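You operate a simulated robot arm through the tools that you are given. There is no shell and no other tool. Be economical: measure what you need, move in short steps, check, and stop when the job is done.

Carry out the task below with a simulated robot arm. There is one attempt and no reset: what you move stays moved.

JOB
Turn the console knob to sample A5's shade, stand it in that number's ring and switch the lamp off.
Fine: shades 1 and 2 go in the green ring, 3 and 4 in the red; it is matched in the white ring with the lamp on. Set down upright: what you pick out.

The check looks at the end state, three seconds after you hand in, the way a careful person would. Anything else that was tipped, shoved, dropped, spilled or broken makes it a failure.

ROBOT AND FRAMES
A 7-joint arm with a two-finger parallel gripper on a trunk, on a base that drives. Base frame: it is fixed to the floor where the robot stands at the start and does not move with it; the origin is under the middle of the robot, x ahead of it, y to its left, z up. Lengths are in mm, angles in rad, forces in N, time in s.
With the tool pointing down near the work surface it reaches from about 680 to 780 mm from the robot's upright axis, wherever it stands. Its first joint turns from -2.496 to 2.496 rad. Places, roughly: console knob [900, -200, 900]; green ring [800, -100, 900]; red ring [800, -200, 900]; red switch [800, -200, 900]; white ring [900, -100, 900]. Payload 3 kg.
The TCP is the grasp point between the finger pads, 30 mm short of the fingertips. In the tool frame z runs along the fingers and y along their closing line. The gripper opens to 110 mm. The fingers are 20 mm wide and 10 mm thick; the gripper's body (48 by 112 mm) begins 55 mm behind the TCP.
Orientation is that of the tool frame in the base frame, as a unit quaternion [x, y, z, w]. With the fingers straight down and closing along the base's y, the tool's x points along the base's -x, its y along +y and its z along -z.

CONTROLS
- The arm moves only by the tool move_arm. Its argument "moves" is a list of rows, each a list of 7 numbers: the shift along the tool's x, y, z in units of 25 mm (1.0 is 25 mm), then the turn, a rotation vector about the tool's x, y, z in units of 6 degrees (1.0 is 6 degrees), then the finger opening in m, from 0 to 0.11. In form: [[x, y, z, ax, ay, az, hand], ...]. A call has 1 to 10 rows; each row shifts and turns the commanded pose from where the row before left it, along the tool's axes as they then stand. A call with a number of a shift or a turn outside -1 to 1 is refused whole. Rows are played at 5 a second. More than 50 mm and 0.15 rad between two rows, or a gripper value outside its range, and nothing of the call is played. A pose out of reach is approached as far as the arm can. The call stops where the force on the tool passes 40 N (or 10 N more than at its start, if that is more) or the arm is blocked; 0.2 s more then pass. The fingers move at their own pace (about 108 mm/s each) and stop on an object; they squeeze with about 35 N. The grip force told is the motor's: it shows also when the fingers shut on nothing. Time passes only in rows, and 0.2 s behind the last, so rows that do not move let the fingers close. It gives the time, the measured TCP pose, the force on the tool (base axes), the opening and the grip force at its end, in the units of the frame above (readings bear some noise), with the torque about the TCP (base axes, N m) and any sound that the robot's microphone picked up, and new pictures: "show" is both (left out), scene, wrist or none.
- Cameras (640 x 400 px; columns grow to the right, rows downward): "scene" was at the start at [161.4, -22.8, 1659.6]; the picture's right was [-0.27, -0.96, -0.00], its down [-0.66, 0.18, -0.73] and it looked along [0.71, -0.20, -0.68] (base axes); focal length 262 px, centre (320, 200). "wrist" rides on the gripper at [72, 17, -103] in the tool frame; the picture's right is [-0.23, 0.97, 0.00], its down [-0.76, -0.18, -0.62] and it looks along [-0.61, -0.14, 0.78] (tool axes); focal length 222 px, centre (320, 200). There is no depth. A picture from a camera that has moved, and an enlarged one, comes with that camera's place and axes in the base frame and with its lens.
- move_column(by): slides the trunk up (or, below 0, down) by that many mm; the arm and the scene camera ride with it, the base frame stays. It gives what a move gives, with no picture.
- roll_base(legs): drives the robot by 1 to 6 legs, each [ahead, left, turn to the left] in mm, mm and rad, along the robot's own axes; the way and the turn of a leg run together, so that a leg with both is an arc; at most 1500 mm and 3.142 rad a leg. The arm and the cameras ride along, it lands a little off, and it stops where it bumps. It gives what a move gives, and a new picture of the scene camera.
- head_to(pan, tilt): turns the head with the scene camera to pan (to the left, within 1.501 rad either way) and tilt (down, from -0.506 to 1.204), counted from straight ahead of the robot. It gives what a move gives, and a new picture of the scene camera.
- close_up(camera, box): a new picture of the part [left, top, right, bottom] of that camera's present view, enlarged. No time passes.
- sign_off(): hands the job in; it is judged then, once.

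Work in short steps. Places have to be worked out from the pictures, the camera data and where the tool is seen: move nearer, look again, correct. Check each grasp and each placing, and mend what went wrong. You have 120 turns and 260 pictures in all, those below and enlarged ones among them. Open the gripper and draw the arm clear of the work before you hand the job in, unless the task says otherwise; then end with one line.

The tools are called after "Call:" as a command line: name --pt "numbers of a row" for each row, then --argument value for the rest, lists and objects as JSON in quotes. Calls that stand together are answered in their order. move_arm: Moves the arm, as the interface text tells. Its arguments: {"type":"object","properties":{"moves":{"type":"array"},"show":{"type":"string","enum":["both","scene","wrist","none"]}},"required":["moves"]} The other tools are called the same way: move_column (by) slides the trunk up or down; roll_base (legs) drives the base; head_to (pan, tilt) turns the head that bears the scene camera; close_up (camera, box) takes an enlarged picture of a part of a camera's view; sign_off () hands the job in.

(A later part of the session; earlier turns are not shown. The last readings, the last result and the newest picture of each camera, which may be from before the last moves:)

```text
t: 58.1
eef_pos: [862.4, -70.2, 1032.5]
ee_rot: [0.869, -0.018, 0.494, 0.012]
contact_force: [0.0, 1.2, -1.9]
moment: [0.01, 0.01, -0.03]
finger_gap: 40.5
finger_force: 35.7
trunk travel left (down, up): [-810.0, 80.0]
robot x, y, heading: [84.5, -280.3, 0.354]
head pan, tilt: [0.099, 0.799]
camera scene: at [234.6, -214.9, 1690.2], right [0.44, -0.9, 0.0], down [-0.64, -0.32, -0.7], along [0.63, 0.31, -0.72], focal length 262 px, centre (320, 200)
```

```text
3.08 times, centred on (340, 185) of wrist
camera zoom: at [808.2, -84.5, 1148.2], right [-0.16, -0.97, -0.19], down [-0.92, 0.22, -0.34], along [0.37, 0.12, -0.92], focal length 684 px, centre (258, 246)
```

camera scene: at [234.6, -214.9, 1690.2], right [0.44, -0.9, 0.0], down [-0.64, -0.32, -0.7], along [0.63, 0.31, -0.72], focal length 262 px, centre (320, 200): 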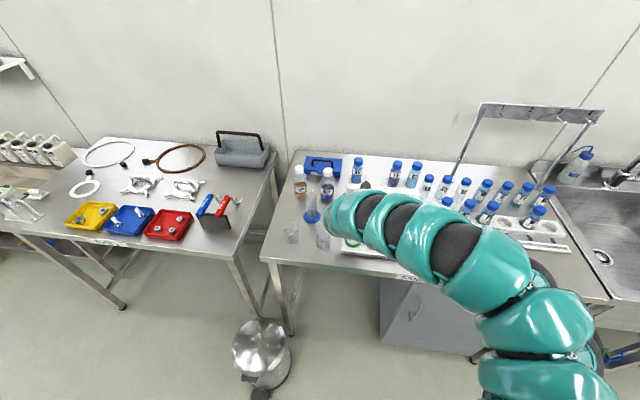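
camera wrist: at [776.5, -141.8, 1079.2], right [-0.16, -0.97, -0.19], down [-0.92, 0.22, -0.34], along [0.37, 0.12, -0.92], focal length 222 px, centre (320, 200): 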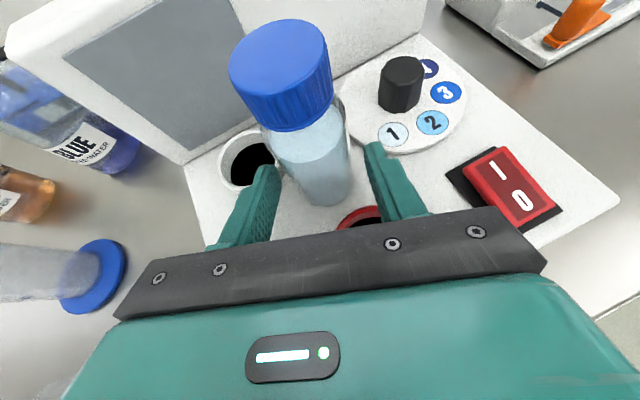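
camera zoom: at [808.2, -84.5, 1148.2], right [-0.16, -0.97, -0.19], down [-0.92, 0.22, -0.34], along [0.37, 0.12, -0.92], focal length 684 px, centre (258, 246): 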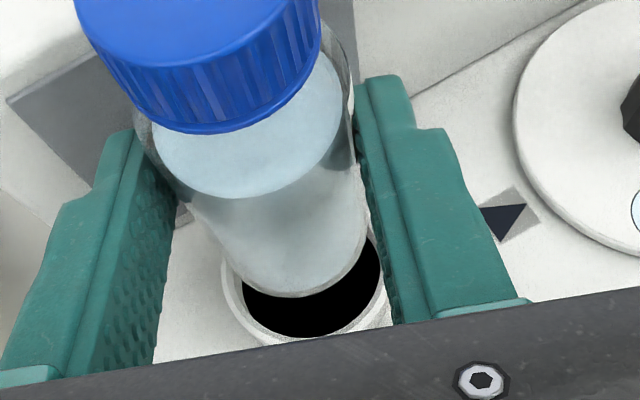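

Computed ring centre (881, -72) and bottle base centre (882, -72) agree. I lower with the trunk in steps and watch for contact.

Call:
move_column --by -26

Call:
close_up --camera "wrist" --box '[260, 120, 420, 250]'

```text
t: 58.8
eef_pos: [860.7, -70.4, 1007.8]
ee_rot: [0.869, -0.019, 0.495, 0.012]
contact_force: [-0.4, 0.3, -1.1]
moment: [0.04, -0.01, 0.0]
finger_gap: 40.3
finger_force: 35.0
trunk travel left (down, up): [-784.0, 106.0]
robot x, y, heading: [84.5, -283.2, 0.356]
head pan, tilt: [0.099, 0.799]
```

```text
3.08 times, centred on (340, 185) of wrist
camera zoom: at [807.0, -86.2, 1123.5], right [-0.16, -0.97, -0.19], down [-0.92, 0.22, -0.34], along [0.37, 0.12, -0.92], focal length 684 px, centre (258, 246)
```

zoom: 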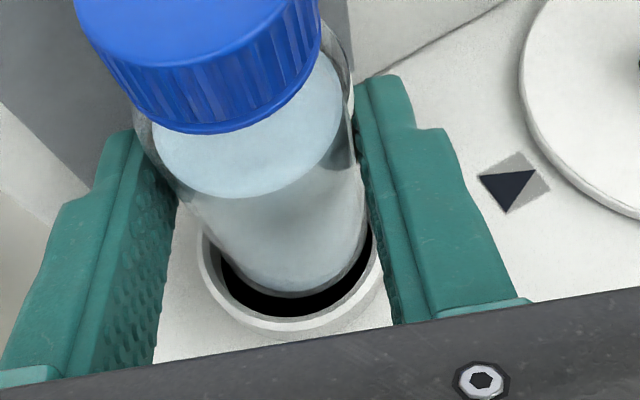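

The bottle needs to go about 4 mm toward the robot to be centred in the 44 mm ring. I nudge it and look again.

Call:
move_arm --pt "-0.08 0 -0.137 0 0 0 0.0" --pt "0 0 0 0 0 0 0.0" --show "none"

Call:
close_up --camera "wrist" --box '[260, 120, 420, 250]'

```text
t: 59.4
eef_pos: [859.3, -68.5, 1007.6]
ee_rot: [0.869, -0.019, 0.494, 0.013]
contact_force: [0.2, -0.7, -1.2]
moment: [0.0, 0.03, -0.01]
finger_gap: 40.4
finger_force: 34.8
trunk travel left (down, up): [-784.0, 106.0]
robot x, y, heading: [82.6, -277.3, 0.357]
head pan, tilt: [0.099, 0.799]
```

```text
3.08 times, centred on (340, 185) of wrist
camera zoom: at [805.5, -83.8, 1122.9], right [-0.16, -0.97, -0.19], down [-0.92, 0.22, -0.34], along [0.37, 0.12, -0.92], focal length 684 px, centre (258, 246)
```

zoom: 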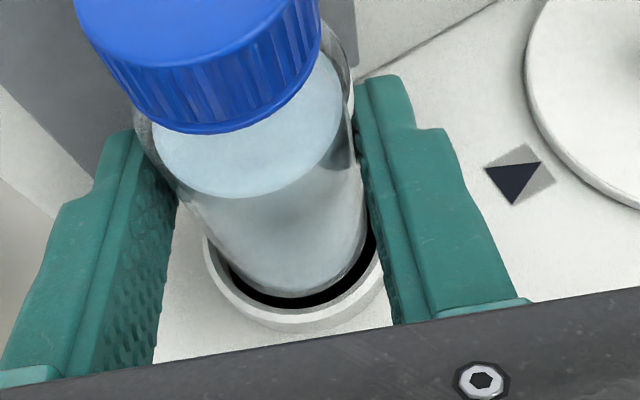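

A further 2 mm right and 1.5 mm back, then I lower 10 mm.

Call:
move_arm --pt "-0.03 0.08 -0.05 0 0 0 0.0" --pt "0 0 0 0 0 0 0.0" --show "none"

Call:
move_column --by -8

Call:
close_up --camera "wrist" --box '[260, 120, 420, 250]'

```text
t: 60.0
eef_pos: [859.7, -68.5, 1007.8]
ee_rot: [0.869, -0.018, 0.494, 0.012]
contact_force: [1.0, 0.0, -0.7]
moment: [-0.01, 0.0, 0.04]
finger_gap: 40.1
finger_force: 34.8
out of reach, approached as far as the arm can: row 1
trunk travel left (down, up): [-784.0, 106.0]
robot x, y, heading: [82.3, -281.1, 0.356]
head pan, tilt: [0.099, 0.799]
```

```text
t: 60.6
eef_pos: [859.7, -69.0, 999.9]
ee_rot: [0.869, -0.019, 0.494, 0.012]
contact_force: [0.8, -0.4, -1.7]
moment: [0.02, 0.02, 0.0]
finger_gap: 40.4
finger_force: 34.9
trunk travel left (down, up): [-776.0, 114.0]
robot x, y, heading: [87.7, -285.7, 0.357]
head pan, tilt: [0.099, 0.799]
```

```text
3.08 times, centred on (340, 185) of wrist
camera zoom: at [805.2, -83.9, 1115.0], right [-0.16, -0.97, -0.19], down [-0.92, 0.22, -0.34], along [0.37, 0.12, -0.92], focal length 684 px, centre (258, 246)
```

zoom: 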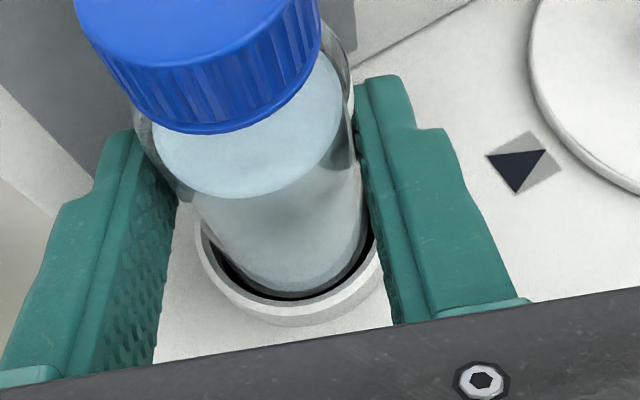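

It is entering the ring without contact force. I continue lowering.

Call:
move_column --by -6

Call:
move_column --by -4

Call:
close_up --camera "wrist" --box '[260, 120, 420, 250]'

```text
t: 61.1
eef_pos: [859.5, -69.3, 993.6]
ee_rot: [0.869, -0.019, 0.494, 0.013]
contact_force: [0.2, 0.2, -1.0]
moment: [-0.02, 0.04, 0.01]
finger_gap: 40.3
finger_force: 35.2
trunk travel left (down, up): [-770.0, 120.0]
robot x, y, heading: [85.8, -278.9, 0.355]
head pan, tilt: [0.099, 0.799]
```

```text
t: 61.7
eef_pos: [858.1, -69.7, 990.8]
ee_rot: [0.868, -0.02, 0.495, 0.013]
contact_force: [1.0, 0.2, 6.7]
moment: [0.11, -0.19, 0.0]
finger_gap: 40.0
finger_force: 34.9
trunk travel left (down, up): [-766.0, 124.0]
robot x, y, heading: [82.2, -278.6, 0.356]
head pan, tilt: [0.099, 0.799]
```

```text
3.08 times, centred on (340, 185) of wrist
camera zoom: at [805.1, -84.0, 1106.0], right [-0.16, -0.97, -0.19], down [-0.92, 0.22, -0.34], along [0.37, 0.12, -0.92], focal length 684 px, centre (258, 246)
```

zoom: 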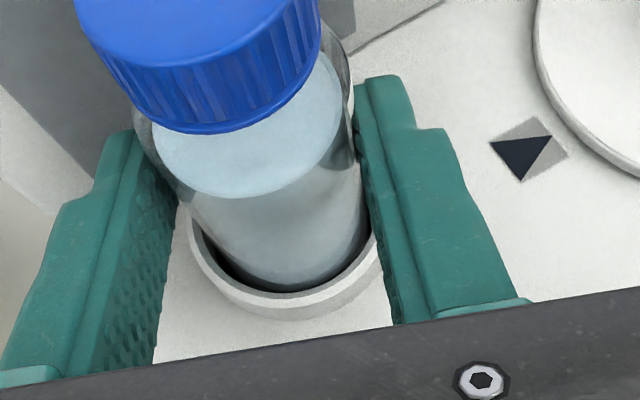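

It sits on the floor inside the white ring. I open and back the hand off along the fingers.

Call:
move_arm --pt "0 0 0 0 0 0 0.05" --pt "0 0 0 0 0 0 0.065" --pt "0 0 -1 0 0 0 0.065" --pt "0 0 -1 0 0 0 0.065" --pt "0 0 -1 0 0 0 0.065" --pt "0 0 -1 0 0 0 0.065" --show "wrist"

```text
t: 63.1
eef_pos: [815.1, -24.3, 989.7]
ee_rot: [0.869, -0.019, 0.494, 0.012]
contact_force: [-0.5, 0.3, -0.2]
moment: [0.01, 0.01, -0.01]
finger_gap: 65.1
finger_force: 0.0
out of reach, approached as far as the arm can: row 3, 4, 5, 6
trunk travel left (down, up): [-766.0, 124.0]
robot x, y, heading: [83.6, -282.4, 0.357]
head pan, tilt: [0.099, 0.799]
camera wrist: at [760.1, -39.0, 1104.1], right [-0.16, -0.97, -0.19], down [-0.92, 0.22, -0.34], along [0.37, 0.12, -0.92], focal length 222 px, centre (320, 200)
```

wrist: 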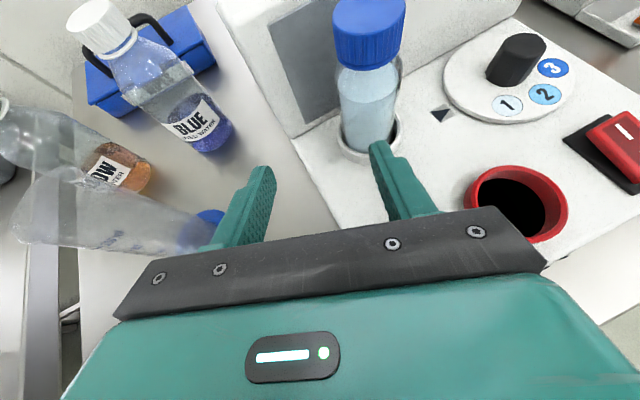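

The bottle stands in the white ring; the hand drifted sideways at its reach limit but touched nothing. I raise the trunk straight up and look.

Call:
move_column --by 120

Call:
roll_base --legs '[[-120, -60, 0]]'

Call:
close_up --camera "wrist" --box '[0, 0, 640, 400]'

```text
t: 64.6
eef_pos: [814.4, -24.5, 1108.3]
ee_rot: [0.869, -0.019, 0.494, 0.012]
contact_force: [-0.3, 0.0, 0.2]
moment: [-0.03, -0.03, -0.02]
finger_gap: 64.8
finger_force: 0.0
trunk travel left (down, up): [-886.0, 4.0]
robot x, y, heading: [84.1, -276.3, 0.358]
head pan, tilt: [0.099, 0.799]
```

```text
t: 65.9
eef_pos: [721.5, -122.7, 1109.3]
ee_rot: [0.869, -0.019, 0.495, 0.011]
contact_force: [-1.3, -0.8, 0.4]
moment: [0.02, -0.02, 0.04]
finger_gap: 65.1
finger_force: 0.2
trunk travel left (down, up): [-886.0, 4.0]
robot x, y, heading: [-6.6, -379.6, 0.356]
head pan, tilt: [0.099, 0.799]
camera scene: at [139.7, -316.8, 1766.6], right [0.44, -0.9, 0.0], down [-0.64, -0.32, -0.7], along [0.63, 0.31, -0.72], focal length 262 px, centre (320, 200)
```

scene: 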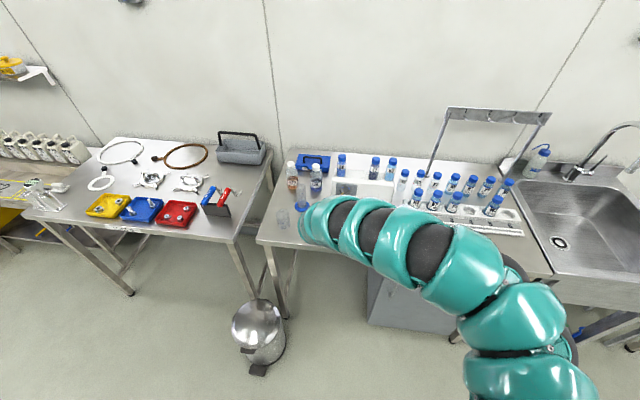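

```text
1.00 times, centred on (320, 200) of wrist (not enlarged: the box is as wide or as high as the picture)
camera zoom: at [667.4, -138.6, 1224.6], right [-0.16, -0.97, -0.19], down [-0.92, 0.22, -0.34], along [0.37, 0.12, -0.92], focal length 222 px, centre (320, 200)
```

zoom: 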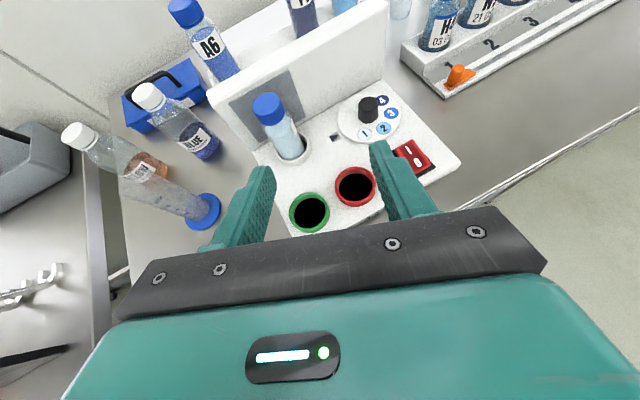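

All objects stand. With the hand clear I unwind the wrist: yaw back, then un-tilt to vertical.

Call:
move_arm --pt "0 0 0 -0.86 0 0.507 0.065" --pt "0 0 0 -0.86 0 0.507 0.065" --pt "0 0 0 -0.86 0 0.507 0.065" --pt "0 0 0 -0.86 0 0.507 0.065" --pt "0 0 0 -0.86 0 0.507 0.065" --pt "0 0 0 -0.86 0 0.507 0.065" --pt "0 0 0 -0.86 0 0.507 0.065" --pt "0 0 0 0 -1 0 0.065" --pt "0 0 0 0 -1 0 0.065" --pt "0 0 0 0 -1 0 0.065" --show "none"

Call:
move_arm --pt "0 0 0 0 -1 0 0.065" --pt "0 0 0 0 -1 0 0.065" --pt "0 0 0 0 -1 0 0.065" --pt "0 0 0 0 -1 0 0.065" --pt "0 0 0 0 -1 0 0.065" --pt "0 0 0 0 -1 0 0.065" --pt "0 0 0 0 -1 0 0.065"

```text
t: 68.1
eef_pos: [723.2, -125.3, 1108.8]
ee_rot: [0.875, -0.332, 0.329, 0.128]
contact_force: [0.1, 0.1, 0.3]
moment: [0.01, 0.0, -0.02]
finger_gap: 64.8
finger_force: 0.2
out of reach, approached as far as the arm can: row 7
trunk travel left (down, up): [-886.0, 4.0]
robot x, y, heading: [-7.4, -380.0, 0.358]
head pan, tilt: [0.099, 0.799]
```

```text
t: 69.7
eef_pos: [722.5, -123.5, 1108.1]
ee_rot: [0.935, -0.354, -0.007, 0.002]
contact_force: [-0.4, 0.7, -0.6]
moment: [0.01, 0.02, 0.03]
finger_gap: 65.0
finger_force: 0.0
trunk travel left (down, up): [-886.0, 4.0]
robot x, y, heading: [-7.2, -383.0, 0.354]
head pan, tilt: [0.099, 0.799]
camera scene: at [141.7, -316.2, 1766.4], right [0.44, -0.9, 0.0], down [-0.64, -0.32, -0.7], along [0.63, 0.31, -0.72], focal length 262 px, centre (320, 200)
camera wrist: at [765.5, -185.5, 1210.4], right [-0.81, -0.58, 0.01], down [-0.44, 0.64, 0.63], along [-0.37, 0.51, -0.78], focal length 222 px, centre (320, 200)
```

scene: 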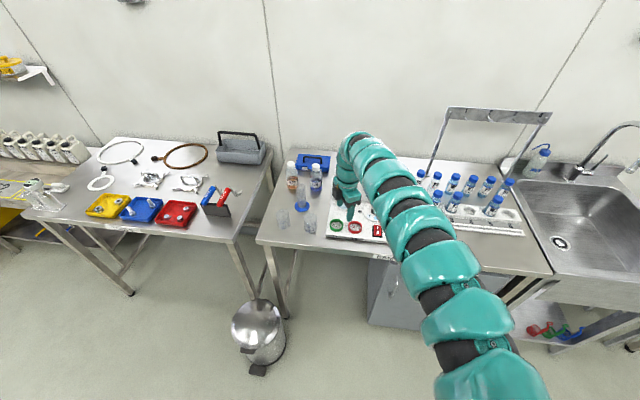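
wrist: 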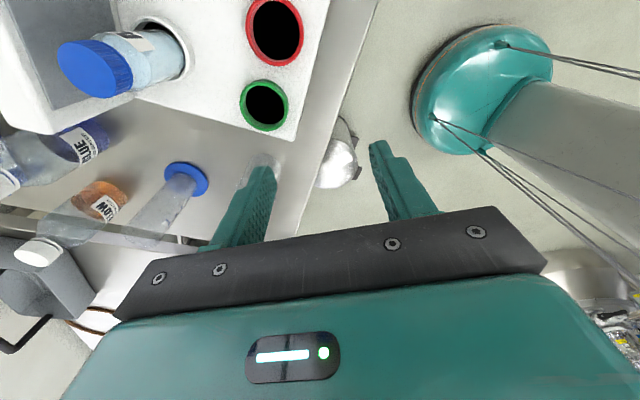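

Vertical again. I yaw back about 118° to the nominal attitude, raising a little.

Call:
move_arm --pt "0 0 -1 0 0 1 0.065" --pt "0 0 -1 0 0 1 0.065" --pt "0 0 0 0 0 1 0.065" --pt "0 0 0 0 0 1 0.065" --pt "0 0 0 0 0 1 0.065" --pt "0 0 0 0 0 1 0.065" --pt "0 0 0 0 0 1 0.065" --pt "0 0 0 0 0 1 0.065" --pt "0 0 0 0 0 1 0.065" --pt "0 0 0 0 0 1 0.065" --show "none"

Call:
move_arm --pt "0 0 0 0 0 1 0.065" --pt "0 0 0 0 0 1 0.065" --pt "0 0 0 0 0 1 0.065" --pt "0 0 0 0 0 1 0.065" --pt "0 0 0 0 0 1 0.065" --pt "0 0 0 0 0 1 0.065" --pt "0 0 0 0 0 1 0.065" --pt "0 0 0 0 0 1 0.065" --pt "0 0 0 0 0 1 0.065" --pt "0 0 0 0 0 0.7 0.065" --show "both"

Call:
close_up --camera "scene" --box '[300, 150, 440, 260]'

```text
t: 71.9
eef_pos: [723.4, -124.3, 1158.3]
ee_rot: [-0.632, 0.775, 0.004, -0.004]
contact_force: [-0.4, 1.1, -0.7]
moment: [0.05, -0.01, 0.0]
finger_gap: 65.4
finger_force: 0.1
trunk travel left (down, up): [-886.0, 4.0]
robot x, y, heading: [-6.5, -378.9, 0.351]
head pan, tilt: [0.099, 0.799]
```

```text
t: 74.1
eef_pos: [722.6, -124.1, 1158.8]
ee_rot: [-0.175, 0.984, 0.002, -0.006]
contact_force: [0.1, -0.1, -0.7]
moment: [-0.02, -0.01, -0.01]
finger_gap: 65.1
finger_force: 0.1
trunk travel left (down, up): [-886.0, 4.0]
robot x, y, heading: [-7.3, -378.7, 0.353]
head pan, tilt: [0.099, 0.799]
camera scene: at [140.9, -315.5, 1766.5], right [0.44, -0.9, 0.0], down [-0.64, -0.32, -0.7], along [0.63, 0.31, -0.72], focal length 262 px, centre (320, 200)
camera wrist: at [649.0, -133.6, 1262.8], right [-0.12, 0.99, 0.0], down [0.78, 0.09, 0.62], along [0.61, 0.08, -0.79], focal length 222 px, centre (320, 200)
```

scene: 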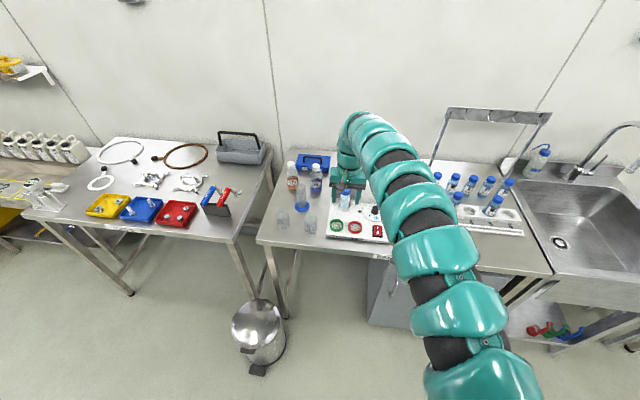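
wrist: 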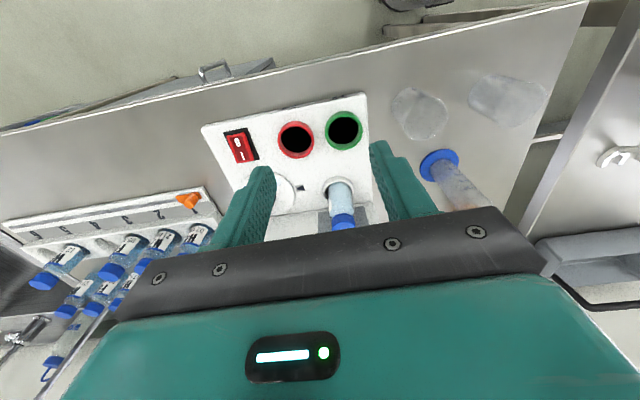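

```text
3.64 times, centred on (370, 205) of scene
camera zoom: at [140.9, -315.5, 1766.5], right [0.44, -0.9, 0.0], down [-0.64, -0.32, -0.7], along [0.63, 0.31, -0.72], focal length 952 px, centre (138, 182)
```

zoom: 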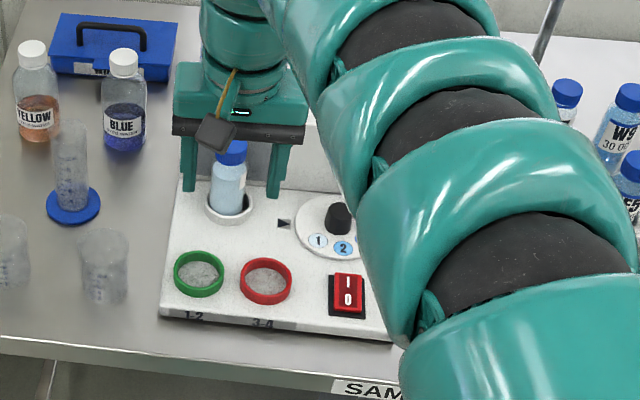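

A5 stands in the white ring. Next the lamp switch: I drive ahead 80 mm and bring the closed fingers above it for a close look.

Call:
roll_base --legs '[[80, 0, 0]]'

Call:
move_arm --pt "0.5 -0.8 0 0 0 0 0.0" --pt "0.5 -0.8 0 0 0 0 0.0" --pt "0.5 -0.8 0 0 0 0 0.0" --pt "0 -0.8 0 0 0 0 0.0" --pt "0 -0.8 0 0 0 0 0.0" --pt "0 -0.8 0 0 0 0 0.0" --pt "0 -0.8 0 0 0 0 0.0" --show "wrist"

Call:
close_up --camera "scene" --box '[290, 170, 400, 270]'

```text
t: 75.1
eef_pos: [798.3, -97.2, 1158.7]
ee_rot: [-0.175, 0.984, 0.003, -0.006]
contact_force: [-0.3, 0.7, -0.4]
moment: [-0.03, 0.02, -0.01]
finger_gap: 65.1
finger_force: 0.0
trunk travel left (down, up): [-886.0, 4.0]
robot x, y, heading: [65.6, -354.5, 0.358]
head pan, tilt: [0.099, 0.799]
camera scene: at [216.8, -287.5, 1766.3], right [0.44, -0.9, 0.0], down [-0.65, -0.32, -0.7], along [0.63, 0.31, -0.72], focal length 262 px, centre (320, 200)
```

scene: 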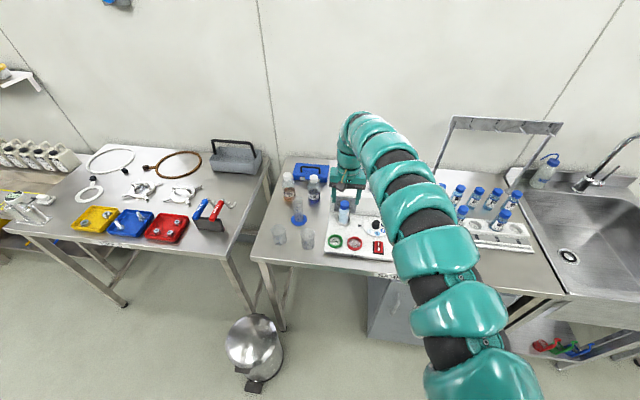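

```text
t: 76.7
eef_pos: [811.1, -243.3, 1158.3]
ee_rot: [-0.176, 0.984, 0.003, -0.004]
contact_force: [0.5, -0.2, 0.2]
moment: [-0.02, 0.0, 0.01]
finger_gap: 0.3
finger_force: 34.7
trunk travel left (down, up): [-886.0, 4.0]
robot x, y, heading: [67.1, -351.0, 0.355]
head pan, tilt: [0.099, 0.799]
camera wrist: at [736.7, -252.7, 1262.1], right [-0.12, 0.99, 0.0], down [0.78, 0.09, 0.61], along [0.61, 0.08, -0.79], focal length 222 px, centre (320, 200)
```

wrist: 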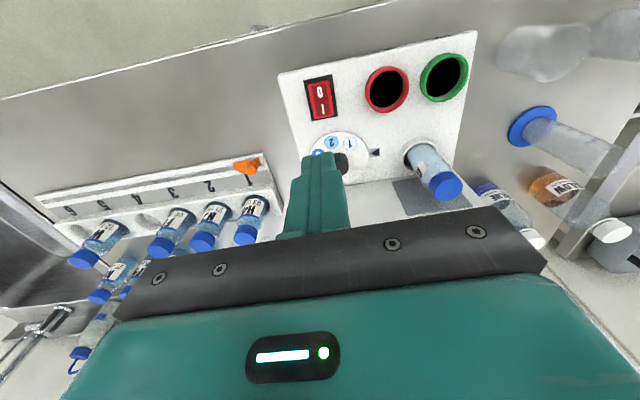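

```text
4.00 times, centred on (345, 220) of scene
camera zoom: at [215.1, -288.9, 1766.5], right [0.44, -0.9, 0.0], down [-0.64, -0.31, -0.7], along [0.63, 0.31, -0.72], focal length 1047 px, centre (220, 120)
```

zoom: 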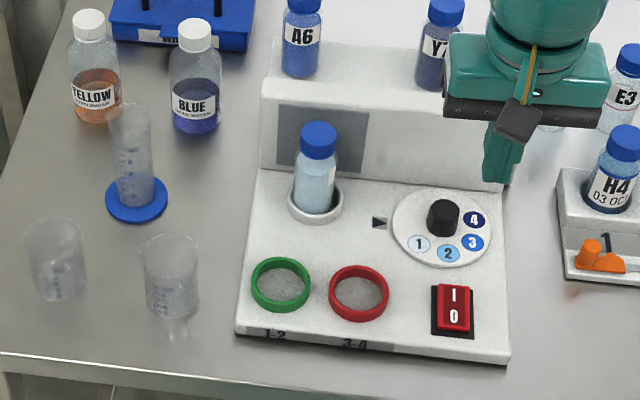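

The lamp looks off (grey panel). The switch centre is ≈(810, -239), its "I" half on the far side. I go above the "I" half and down to z≈1000.

Call:
move_arm --pt "-0.61 0.14 0 0 0 0 0.0" --pt "0 0 1 0 0 0 0.0" --pt "0 0 1 0 0 0 0.0" --pt "0 0 1 0 0 0 0.0" --pt "0 0 1 0 0 0 0.0" --pt "0 0 1 0 0 0 0.0" --pt "0 0 1 0 0 0 0.0" --show "wrist"

Call:
close_up --camera "scene" --box '[300, 180, 400, 260]'

```text
t: 78.3
eef_pos: [822.1, -230.6, 1008.9]
ee_rot: [-0.175, 0.984, 0.002, -0.005]
contact_force: [-0.5, -0.2, 0.5]
moment: [0.03, 0.02, -0.02]
finger_gap: 0.0
finger_force: 34.9
trunk travel left (down, up): [-886.0, 4.0]
robot x, y, heading: [66.8, -348.7, 0.353]
head pan, tilt: [0.099, 0.799]
camera wrist: at [747.5, -241.0, 1113.0], right [-0.12, 0.99, 0.0], down [0.78, 0.09, 0.62], along [0.61, 0.08, -0.79], focal length 222 px, centre (320, 200)
```

wrist: 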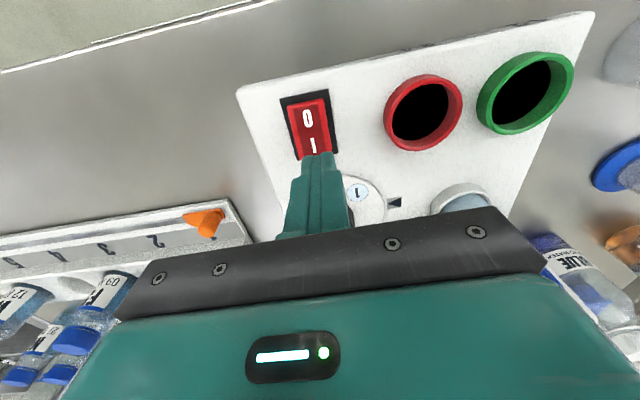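

```text
5.00 times, centred on (350, 220) of scene
camera zoom: at [215.3, -288.3, 1766.4], right [0.44, -0.9, 0.0], down [-0.64, -0.31, -0.7], along [0.63, 0.31, -0.72], focal length 1309 px, centre (170, 100)
```

zoom: 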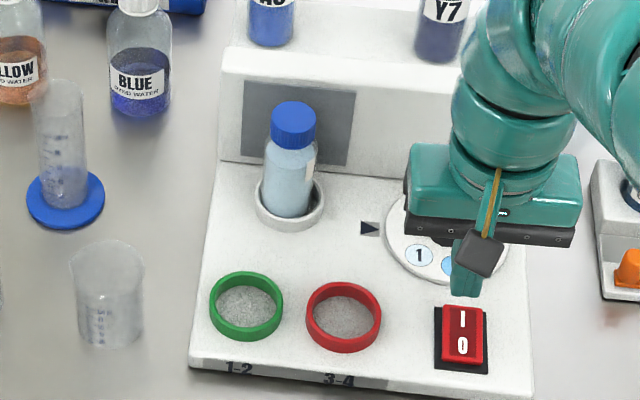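

The fingertips are just over the "I" half. I correct 3 mm right and press down gently.

Call:
move_arm --pt "0 -0.12 0.4 0 0 0 0.0" --pt "0 0 0.4 0 0 0 0.0" --pt "0 0 0.2 0 0 0 0.0" --show "wrist"

Call:
close_up --camera "scene" --box '[300, 180, 400, 260]'

```text
t: 79.1
eef_pos: [822.2, -235.1, 980.7]
ee_rot: [-0.176, 0.984, 0.003, -0.005]
contact_force: [1.0, 0.1, -0.7]
moment: [0.0, -0.06, 0.01]
finger_gap: 0.1
finger_force: 35.3
trunk travel left (down, up): [-886.0, 4.0]
robot x, y, heading: [68.0, -352.8, 0.355]
head pan, tilt: [0.099, 0.799]
camera wrist: at [747.9, -244.4, 1086.8], right [-0.12, 0.99, 0.0], down [0.78, 0.1, 0.61], along [0.61, 0.08, -0.79], focal length 222 px, centre (320, 200)
```

wrist: 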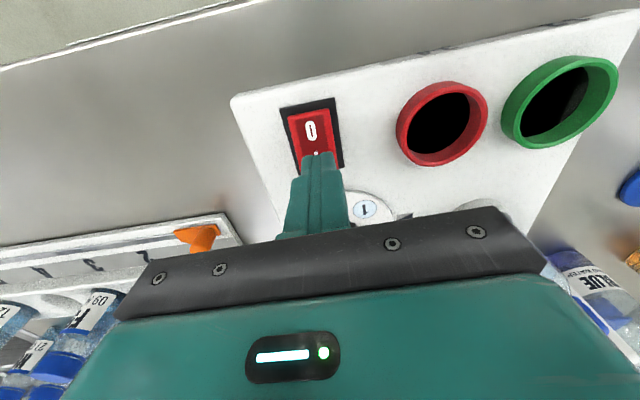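

```text
5.00 times, centred on (350, 220) of scene
camera zoom: at [215.0, -288.2, 1766.5], right [0.44, -0.9, 0.0], down [-0.64, -0.31, -0.7], along [0.63, 0.31, -0.72], focal length 1309 px, centre (170, 100)
```

zoom: 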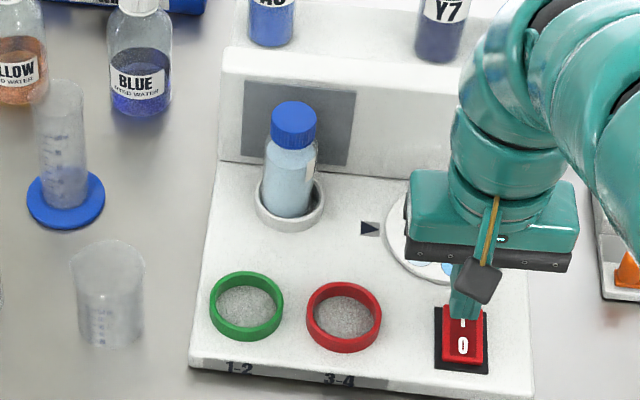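

Not yet in contact (tips at ≈951). I continue in small presses.

Call:
move_arm --pt "0 0 0.2 0 0 0 0.0" --pt "0 0 0.2 0 0 0 0.0" --pt "0 0 0.15 0 0 0 0.0" --show "none"

Call:
close_up --camera "scene" --box '[300, 180, 400, 260]'

```text
t: 79.9
eef_pos: [822.4, -235.4, 970.2]
ee_rot: [-0.175, 0.985, 0.002, -0.006]
contact_force: [0.8, -0.7, -0.4]
moment: [0.03, -0.03, 0.0]
finger_gap: 0.1
finger_force: 35.0
trunk travel left (down, up): [-886.0, 4.0]
robot x, y, heading: [65.5, -349.3, 0.359]
head pan, tilt: [0.099, 0.799]
```

```text
5.00 times, centred on (350, 220) of scene
camera zoom: at [214.9, -288.3, 1766.5], right [0.44, -0.9, 0.0], down [-0.64, -0.31, -0.7], along [0.63, 0.31, -0.72], focal length 1309 px, centre (170, 100)
```

zoom: 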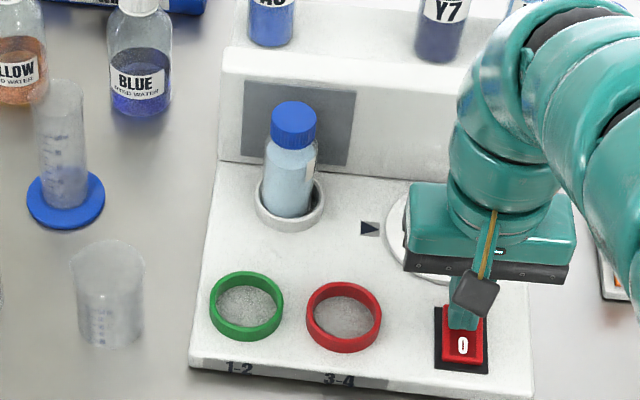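

Still no force. I press on by small steps.

Call:
move_arm --pt "0 0 0.12 0 0 0 0.0" --pt "0 0 0.12 0 0 0 0.0" --pt "0 0 0.12 0 0 0 0.0" --show "none"

Call:
close_up --camera "scene" --box '[300, 180, 400, 260]'

```text
t: 80.7
eef_pos: [821.9, -236.1, 963.5]
ee_rot: [-0.176, 0.984, 0.002, -0.001]
contact_force: [1.1, -3.4, 27.6]
moment: [-0.25, 0.07, -0.19]
finger_gap: 0.1
finger_force: 35.1
trunk travel left (down, up): [-886.0, 4.0]
robot x, y, heading: [66.0, -350.3, 0.355]
head pan, tilt: [0.099, 0.799]
heard: click
```

```text
5.00 times, centred on (350, 220) of scene
camera zoom: at [211.1, -289.4, 1767.4], right [0.44, -0.9, 0.0], down [-0.64, -0.31, -0.7], along [0.63, 0.31, -0.72], focal length 1309 px, centre (170, 100)
```

zoom: 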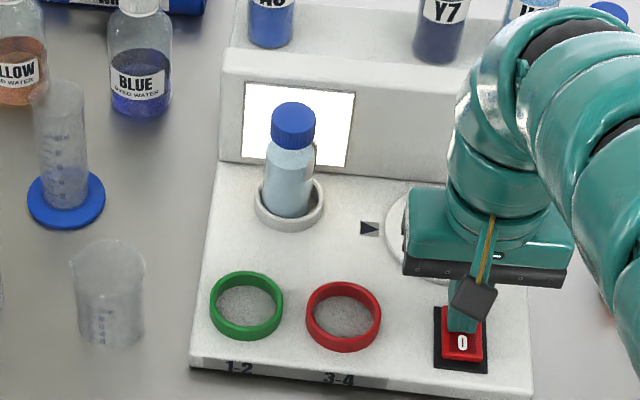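

A click: the lamp is on. I lift off and look at A5 against the lamp and at the dial's shades.

Call:
move_arm --pt "0 0 -1 0 0 0 0.0" --pt "0 0 -1 0 0 0 0.0" --pt "0 0 -1 0 0 0 0.0" --pt "1 0 -1 0 0 0 0.0" --pt "1 0 -1 0 0 0 0.0" --pt "0 0 -1 0 0 0 0.0" --pt "0 0 -1 0 0 0 0.0" --show "wrist"

Call:
close_up --camera "scene" --box '[330, 185, 400, 240]'

```text
t: 82.3
eef_pos: [781.4, -250.6, 1133.4]
ee_rot: [-0.177, 0.984, 0.002, -0.007]
contact_force: [-0.3, 0.6, -0.3]
moment: [0.0, 0.01, -0.02]
finger_gap: 0.0
finger_force: 34.7
out of reach, approached as far as the arm can: row 7
trunk travel left (down, up): [-886.0, 4.0]
robot x, y, heading: [63.9, -349.0, 0.356]
head pan, tilt: [0.099, 0.799]
heard: click, click
camera wrist: at [706.7, -259.0, 1238.3], right [-0.12, 0.99, 0.0], down [0.79, 0.1, 0.61], along [0.61, 0.08, -0.79], focal length 222 px, centre (320, 200)
```

wrist: 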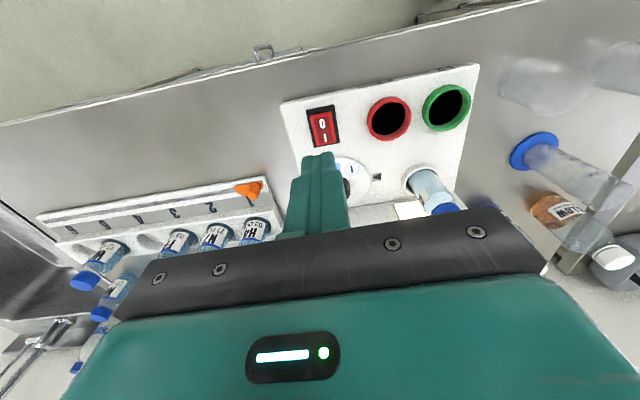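

```text
7.27 times, centred on (365, 212) of scene
camera zoom: at [215.1, -287.0, 1766.4], right [0.44, -0.9, 0.0], down [-0.64, -0.32, -0.7], along [0.63, 0.31, -0.72], focal length 1904 px, centre (-7, 109)
```

zoom: 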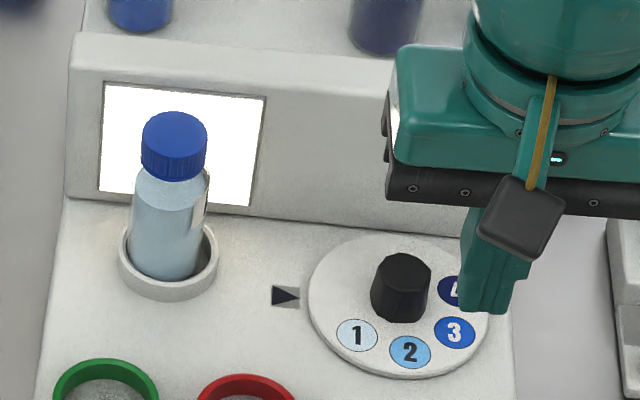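

The lamp is on and A5 looks like the palest shade. For a proper match I want the liquid seen against the lit panel: back away from the bench, then lower the trunk so the camera looks at a flat angle.

Call:
roll_base --legs '[[-250, 0, 0]]'

Call:
move_column --by -450

Call:
head_to --pan 0.12 --tilt 0.35

```text
t: 84.1
eef_pos: [544.5, -338.7, 1135.6]
ee_rot: [-0.174, 0.985, 0.002, -0.006]
contact_force: [-0.7, 0.4, 0.2]
moment: [0.04, 0.0, 0.01]
finger_gap: 0.1
finger_force: 34.8
trunk travel left (down, up): [-886.0, 4.0]
robot x, y, heading: [-171.0, -441.2, 0.354]
head pan, tilt: [0.099, 0.799]
camera scene: at [-21.4, -376.0, 1766.6], right [0.44, -0.9, 0.0], down [-0.64, -0.31, -0.7], along [0.63, 0.31, -0.72], focal length 262 px, centre (320, 200)
```

scene: 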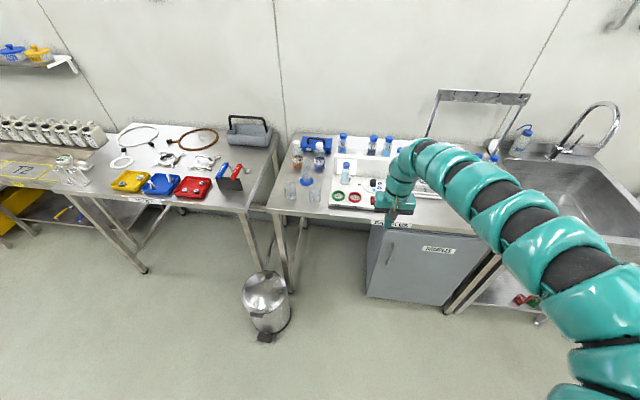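

```text
refused: -450 is not a number from -400 to 400
```

```text
t: 85.0
eef_pos: [545.1, -337.9, 1133.7]
ee_rot: [-0.175, 0.984, 0.003, -0.008]
contact_force: [0.3, -0.4, -0.3]
moment: [0.0, 0.03, 0.02]
finger_gap: 0.0
finger_force: 34.9
trunk travel left (down, up): [-886.0, 4.0]
robot x, y, heading: [-169.7, -437.2, 0.353]
head pan, tilt: [0.12, 0.351]
camera scene: at [-10.0, -368.4, 1806.0], right [0.46, -0.89, 0.0], down [-0.31, -0.16, -0.94], along [0.83, 0.43, -0.34], focal length 262 px, centre (320, 200)
```

scene: 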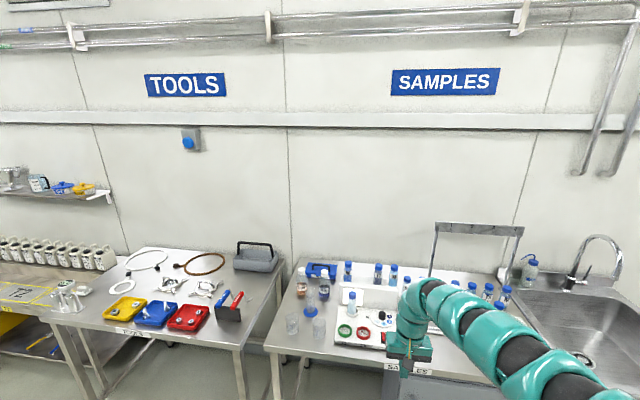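

The hand is over 200 mm in front of the bench. I lower in two allowed steps.

Call:
move_column --by -400

Call:
move_column --by -100

Call:
close_up --camera "scene" --box '[0, 0, 640, 400]'

```text
t: 88.9
eef_pos: [545.1, -338.4, 734.2]
ee_rot: [-0.175, 0.985, 0.002, -0.006]
contact_force: [0.0, 0.1, -0.2]
moment: [0.04, -0.03, 0.01]
finger_gap: 0.1
finger_force: 34.2
trunk travel left (down, up): [-486.0, 404.0]
robot x, y, heading: [-171.6, -438.6, 0.353]
head pan, tilt: [0.12, 0.351]
```

```text
t: 90.2
eef_pos: [544.4, -339.2, 634.9]
ee_rot: [-0.176, 0.984, 0.003, -0.007]
contact_force: [0.3, 0.0, 0.1]
moment: [0.0, 0.03, -0.01]
finger_gap: 0.0
finger_force: 34.7
trunk travel left (down, up): [-386.0, 504.0]
robot x, y, heading: [-171.3, -435.4, 0.355]
head pan, tilt: [0.12, 0.351]
```

```text
1.00 times, centred on (320, 200) of scene (not enlarged: the box is as wide or as high as the picture)
camera zoom: at [-10.2, -368.3, 1306.1], right [0.46, -0.89, 0.0], down [-0.31, -0.16, -0.94], along [0.84, 0.43, -0.34], focal length 262 px, centre (320, 200)
```

zoom: 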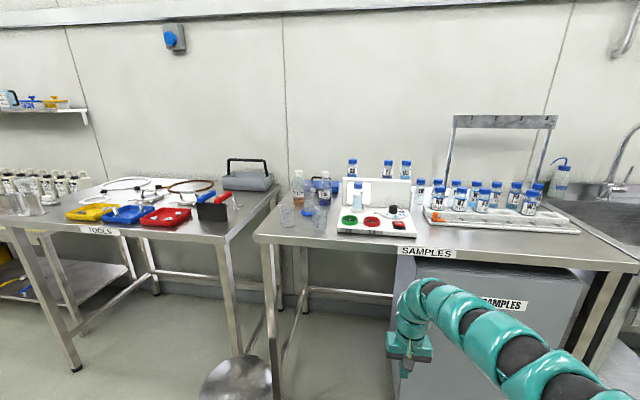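

Call:
close_up --camera "scene" --box '[335, 170, 375, 210]'

Call:
close_up --camera "scene" --box '[330, 150, 420, 240]'

```text
10.00 times, centred on (355, 190) of scene
camera zoom: at [-10.2, -368.3, 1306.1], right [0.46, -0.89, 0.0], down [-0.31, -0.16, -0.94], along [0.84, 0.43, -0.34], focal length 2618 px, centre (-30, 300)
```

zoom: 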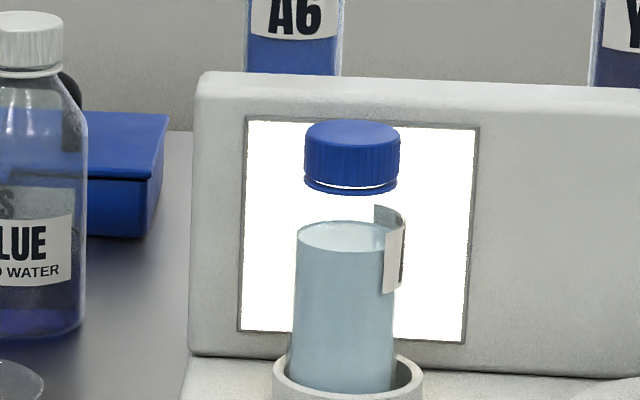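

```text
4.44 times, centred on (375, 195) of scene
camera zoom: at [-10.2, -368.3, 1306.1], right [0.46, -0.89, 0.0], down [-0.31, -0.16, -0.94], along [0.84, 0.43, -0.34], focal length 1164 px, centre (76, 222)
```

zoom: 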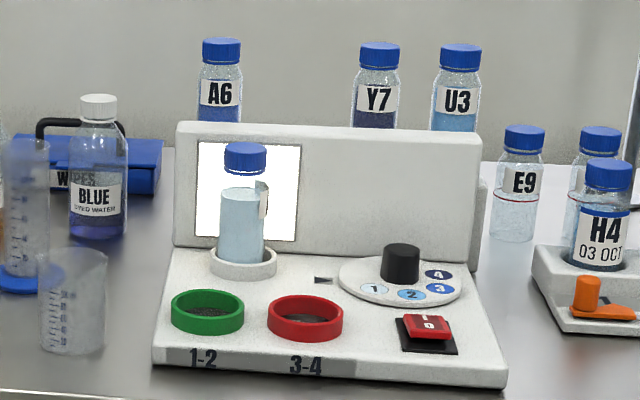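

I compare directly with the dial discs and with U3's colour at the same angle.

Call:
close_up --camera "scene" --box '[383, 190, 423, 215]'

Call:
close_up --camera "scene" --box '[355, 182, 375, 202]'

Call:
close_up --camera "scene" --box '[385, 155, 425, 180]'

```text
16.00 times, centred on (403, 202) of scene
camera zoom: at [-10.2, -368.3, 1306.1], right [0.46, -0.89, 0.0], down [-0.31, -0.16, -0.94], along [0.84, 0.43, -0.34], focal length 4189 px, centre (-1008, 160)
```

zoom: 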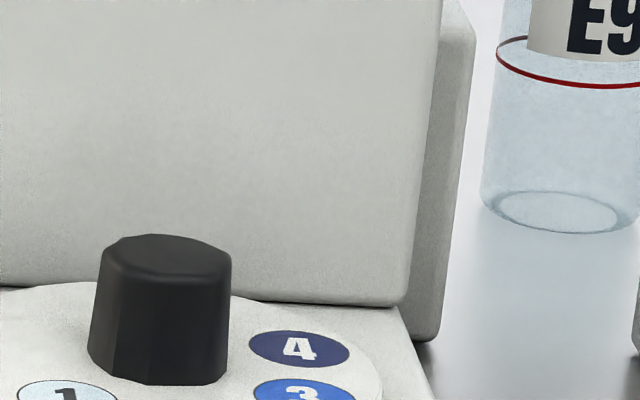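

```text
16.00 times, centred on (365, 192) of scene
camera zoom: at [-10.2, -368.3, 1306.1], right [0.46, -0.89, 0.0], down [-0.31, -0.16, -0.94], along [0.84, 0.43, -0.34], focal length 4189 px, centre (-400, 328)
```

zoom: 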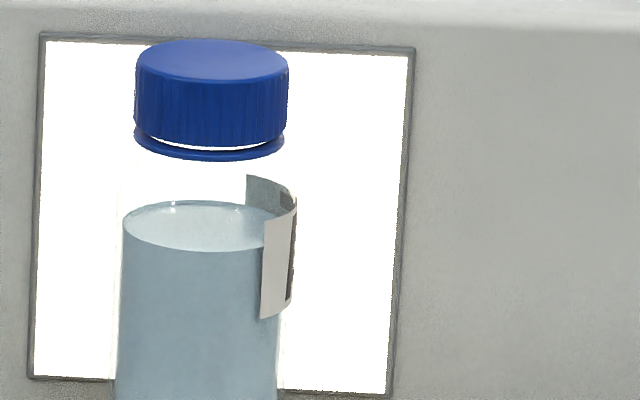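

```text
16.00 times, centred on (405, 168) of scene
camera zoom: at [-10.2, -368.3, 1306.1], right [0.46, -0.89, 0.0], down [-0.31, -0.16, -0.94], along [0.84, 0.43, -0.34], focal length 4189 px, centre (-1040, 720)
```

zoom: 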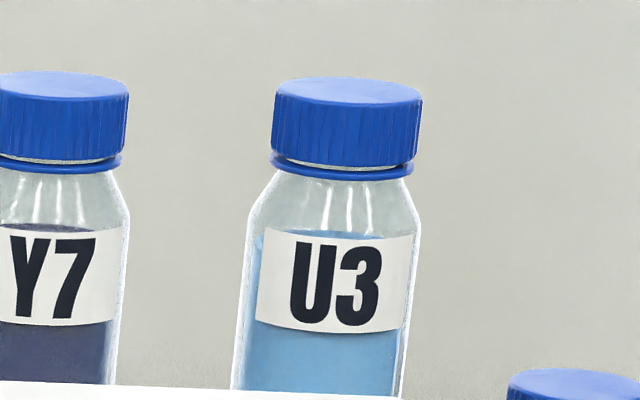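

A5 is clearly the palest blue: shade 1 (U3 matches 2, A6 3, Y7 4). So the knob goes to "1" at the pointer and A5 goes in the green ring. I raise the trunk again and drive back to the knob.

Call:
move_column --by 400

Call:
move_column --by 100

Call:
head_to --pan 0.0 --tilt 0.85

Call:
roll_base --legs '[[355, 0, 0]]'

Call:
close_up --camera "wrist" --box '[0, 0, 640, 400]'

```text
t: 94.0
eef_pos: [546.0, -339.1, 1034.6]
ee_rot: [-0.175, 0.985, 0.002, -0.007]
contact_force: [-0.2, 0.1, 0.7]
moment: [0.01, -0.02, 0.0]
finger_gap: 0.0
finger_force: 35.1
trunk travel left (down, up): [-786.0, 104.0]
robot x, y, heading: [-169.6, -435.8, 0.357]
head pan, tilt: [0.12, 0.351]
```

```text
t: 95.3
eef_pos: [545.9, -337.8, 1133.6]
ee_rot: [-0.176, 0.984, 0.001, -0.007]
contact_force: [-0.3, 0.1, -0.4]
moment: [0.03, 0.0, 0.01]
finger_gap: 0.1
finger_force: 35.1
trunk travel left (down, up): [-886.0, 4.0]
robot x, y, heading: [-168.3, -438.8, 0.356]
head pan, tilt: [0.12, 0.351]
```

```text
t: 96.3
eef_pos: [545.5, -338.8, 1133.7]
ee_rot: [-0.176, 0.984, 0.003, -0.006]
contact_force: [0.4, -0.7, -0.6]
moment: [0.0, 0.0, -0.03]
finger_gap: 0.2
finger_force: 34.8
trunk travel left (down, up): [-886.0, 4.0]
robot x, y, heading: [-171.3, -438.1, 0.354]
head pan, tilt: [0.0, 0.85]
camera scene: at [-19.4, -383.7, 1762.5], right [0.35, -0.94, 0.0], down [-0.7, -0.26, -0.66], along [0.62, 0.23, -0.75], focal length 262 px, centre (320, 200)
```

scene: 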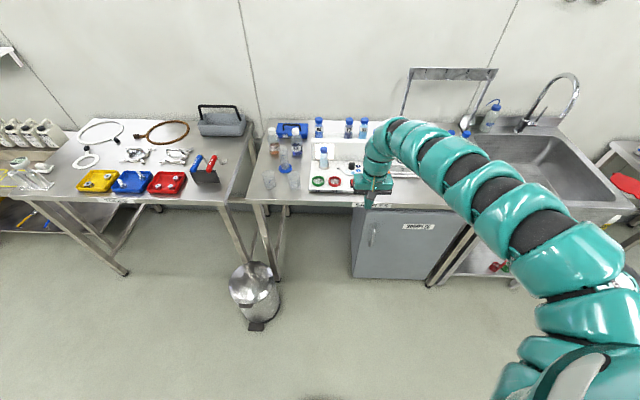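

```text
t: 98.6
eef_pos: [888.6, -214.9, 1132.5]
ee_rot: [-0.174, 0.985, 0.001, -0.008]
contact_force: [-0.8, 0.0, 0.5]
moment: [0.02, 0.0, -0.01]
finger_gap: 0.0
finger_force: 34.7
trunk travel left (down, up): [-886.0, 4.0]
robot x, y, heading: [170.6, -310.9, 0.348]
head pan, tilt: [0.0, 0.85]
camera scene: at [323.7, -257.9, 1762.4], right [0.34, -0.94, 0.0], down [-0.71, -0.26, -0.66], along [0.62, 0.23, -0.75], focal length 262 px, centre (320, 200)
```

scene: 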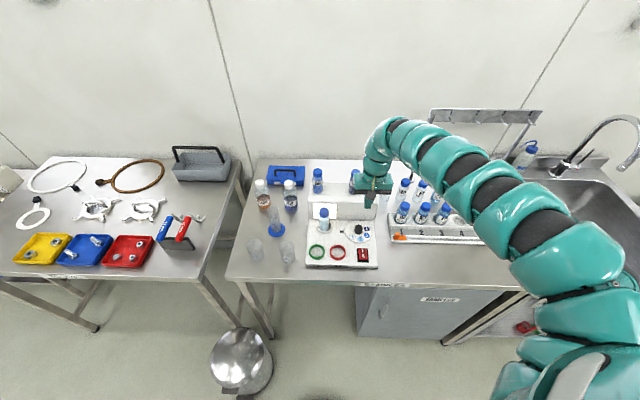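

```text
1.00 times, centred on (320, 200) of wrist (not enlarged: the box is as wide or as high as the picture)
camera zoom: at [815.0, -223.7, 1237.9], right [-0.12, 0.99, 0.0], down [0.79, 0.09, 0.61], along [0.61, 0.08, -0.79], focal length 222 px, centre (320, 200)
```

zoom: 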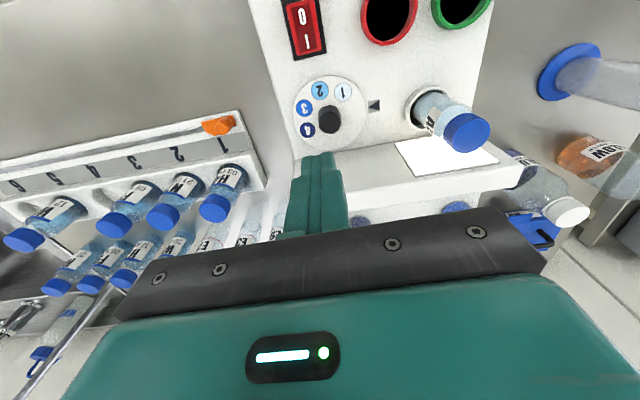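

I zoom both cameras on the dial for a fix on the knob.

Call:
close_up --camera "scene" --box '[330, 205, 390, 245]'

Call:
close_up --camera "wrist" --box '[270, 60, 430, 160]'

```text
10.00 times, centred on (360, 225) of scene
camera zoom: at [323.7, -257.9, 1762.4], right [0.34, -0.94, 0.0], down [-0.71, -0.26, -0.66], along [0.62, 0.23, -0.75], focal length 2618 px, centre (-80, -50)
```

zoom: 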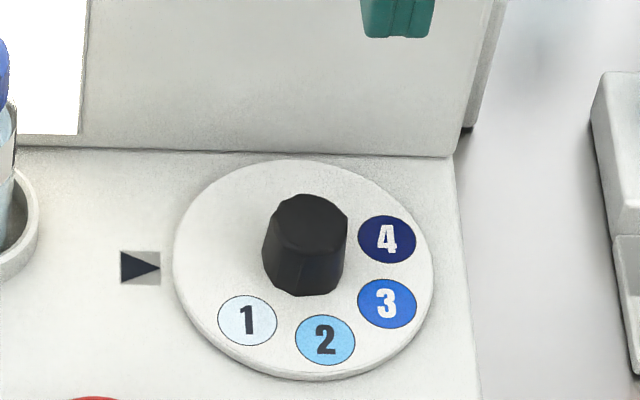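

```text
4.00 times, centred on (350, 110) of wrist
camera zoom: at [815.0, -223.7, 1237.9], right [-0.12, 0.99, 0.0], down [0.79, 0.09, 0.61], along [0.61, 0.08, -0.79], focal length 888 px, centre (200, 560)
```

zoom: 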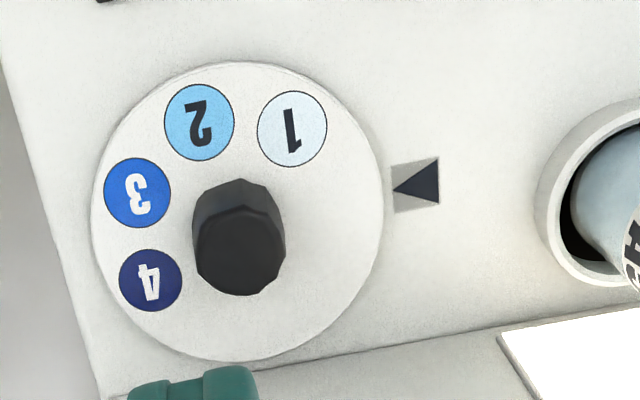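

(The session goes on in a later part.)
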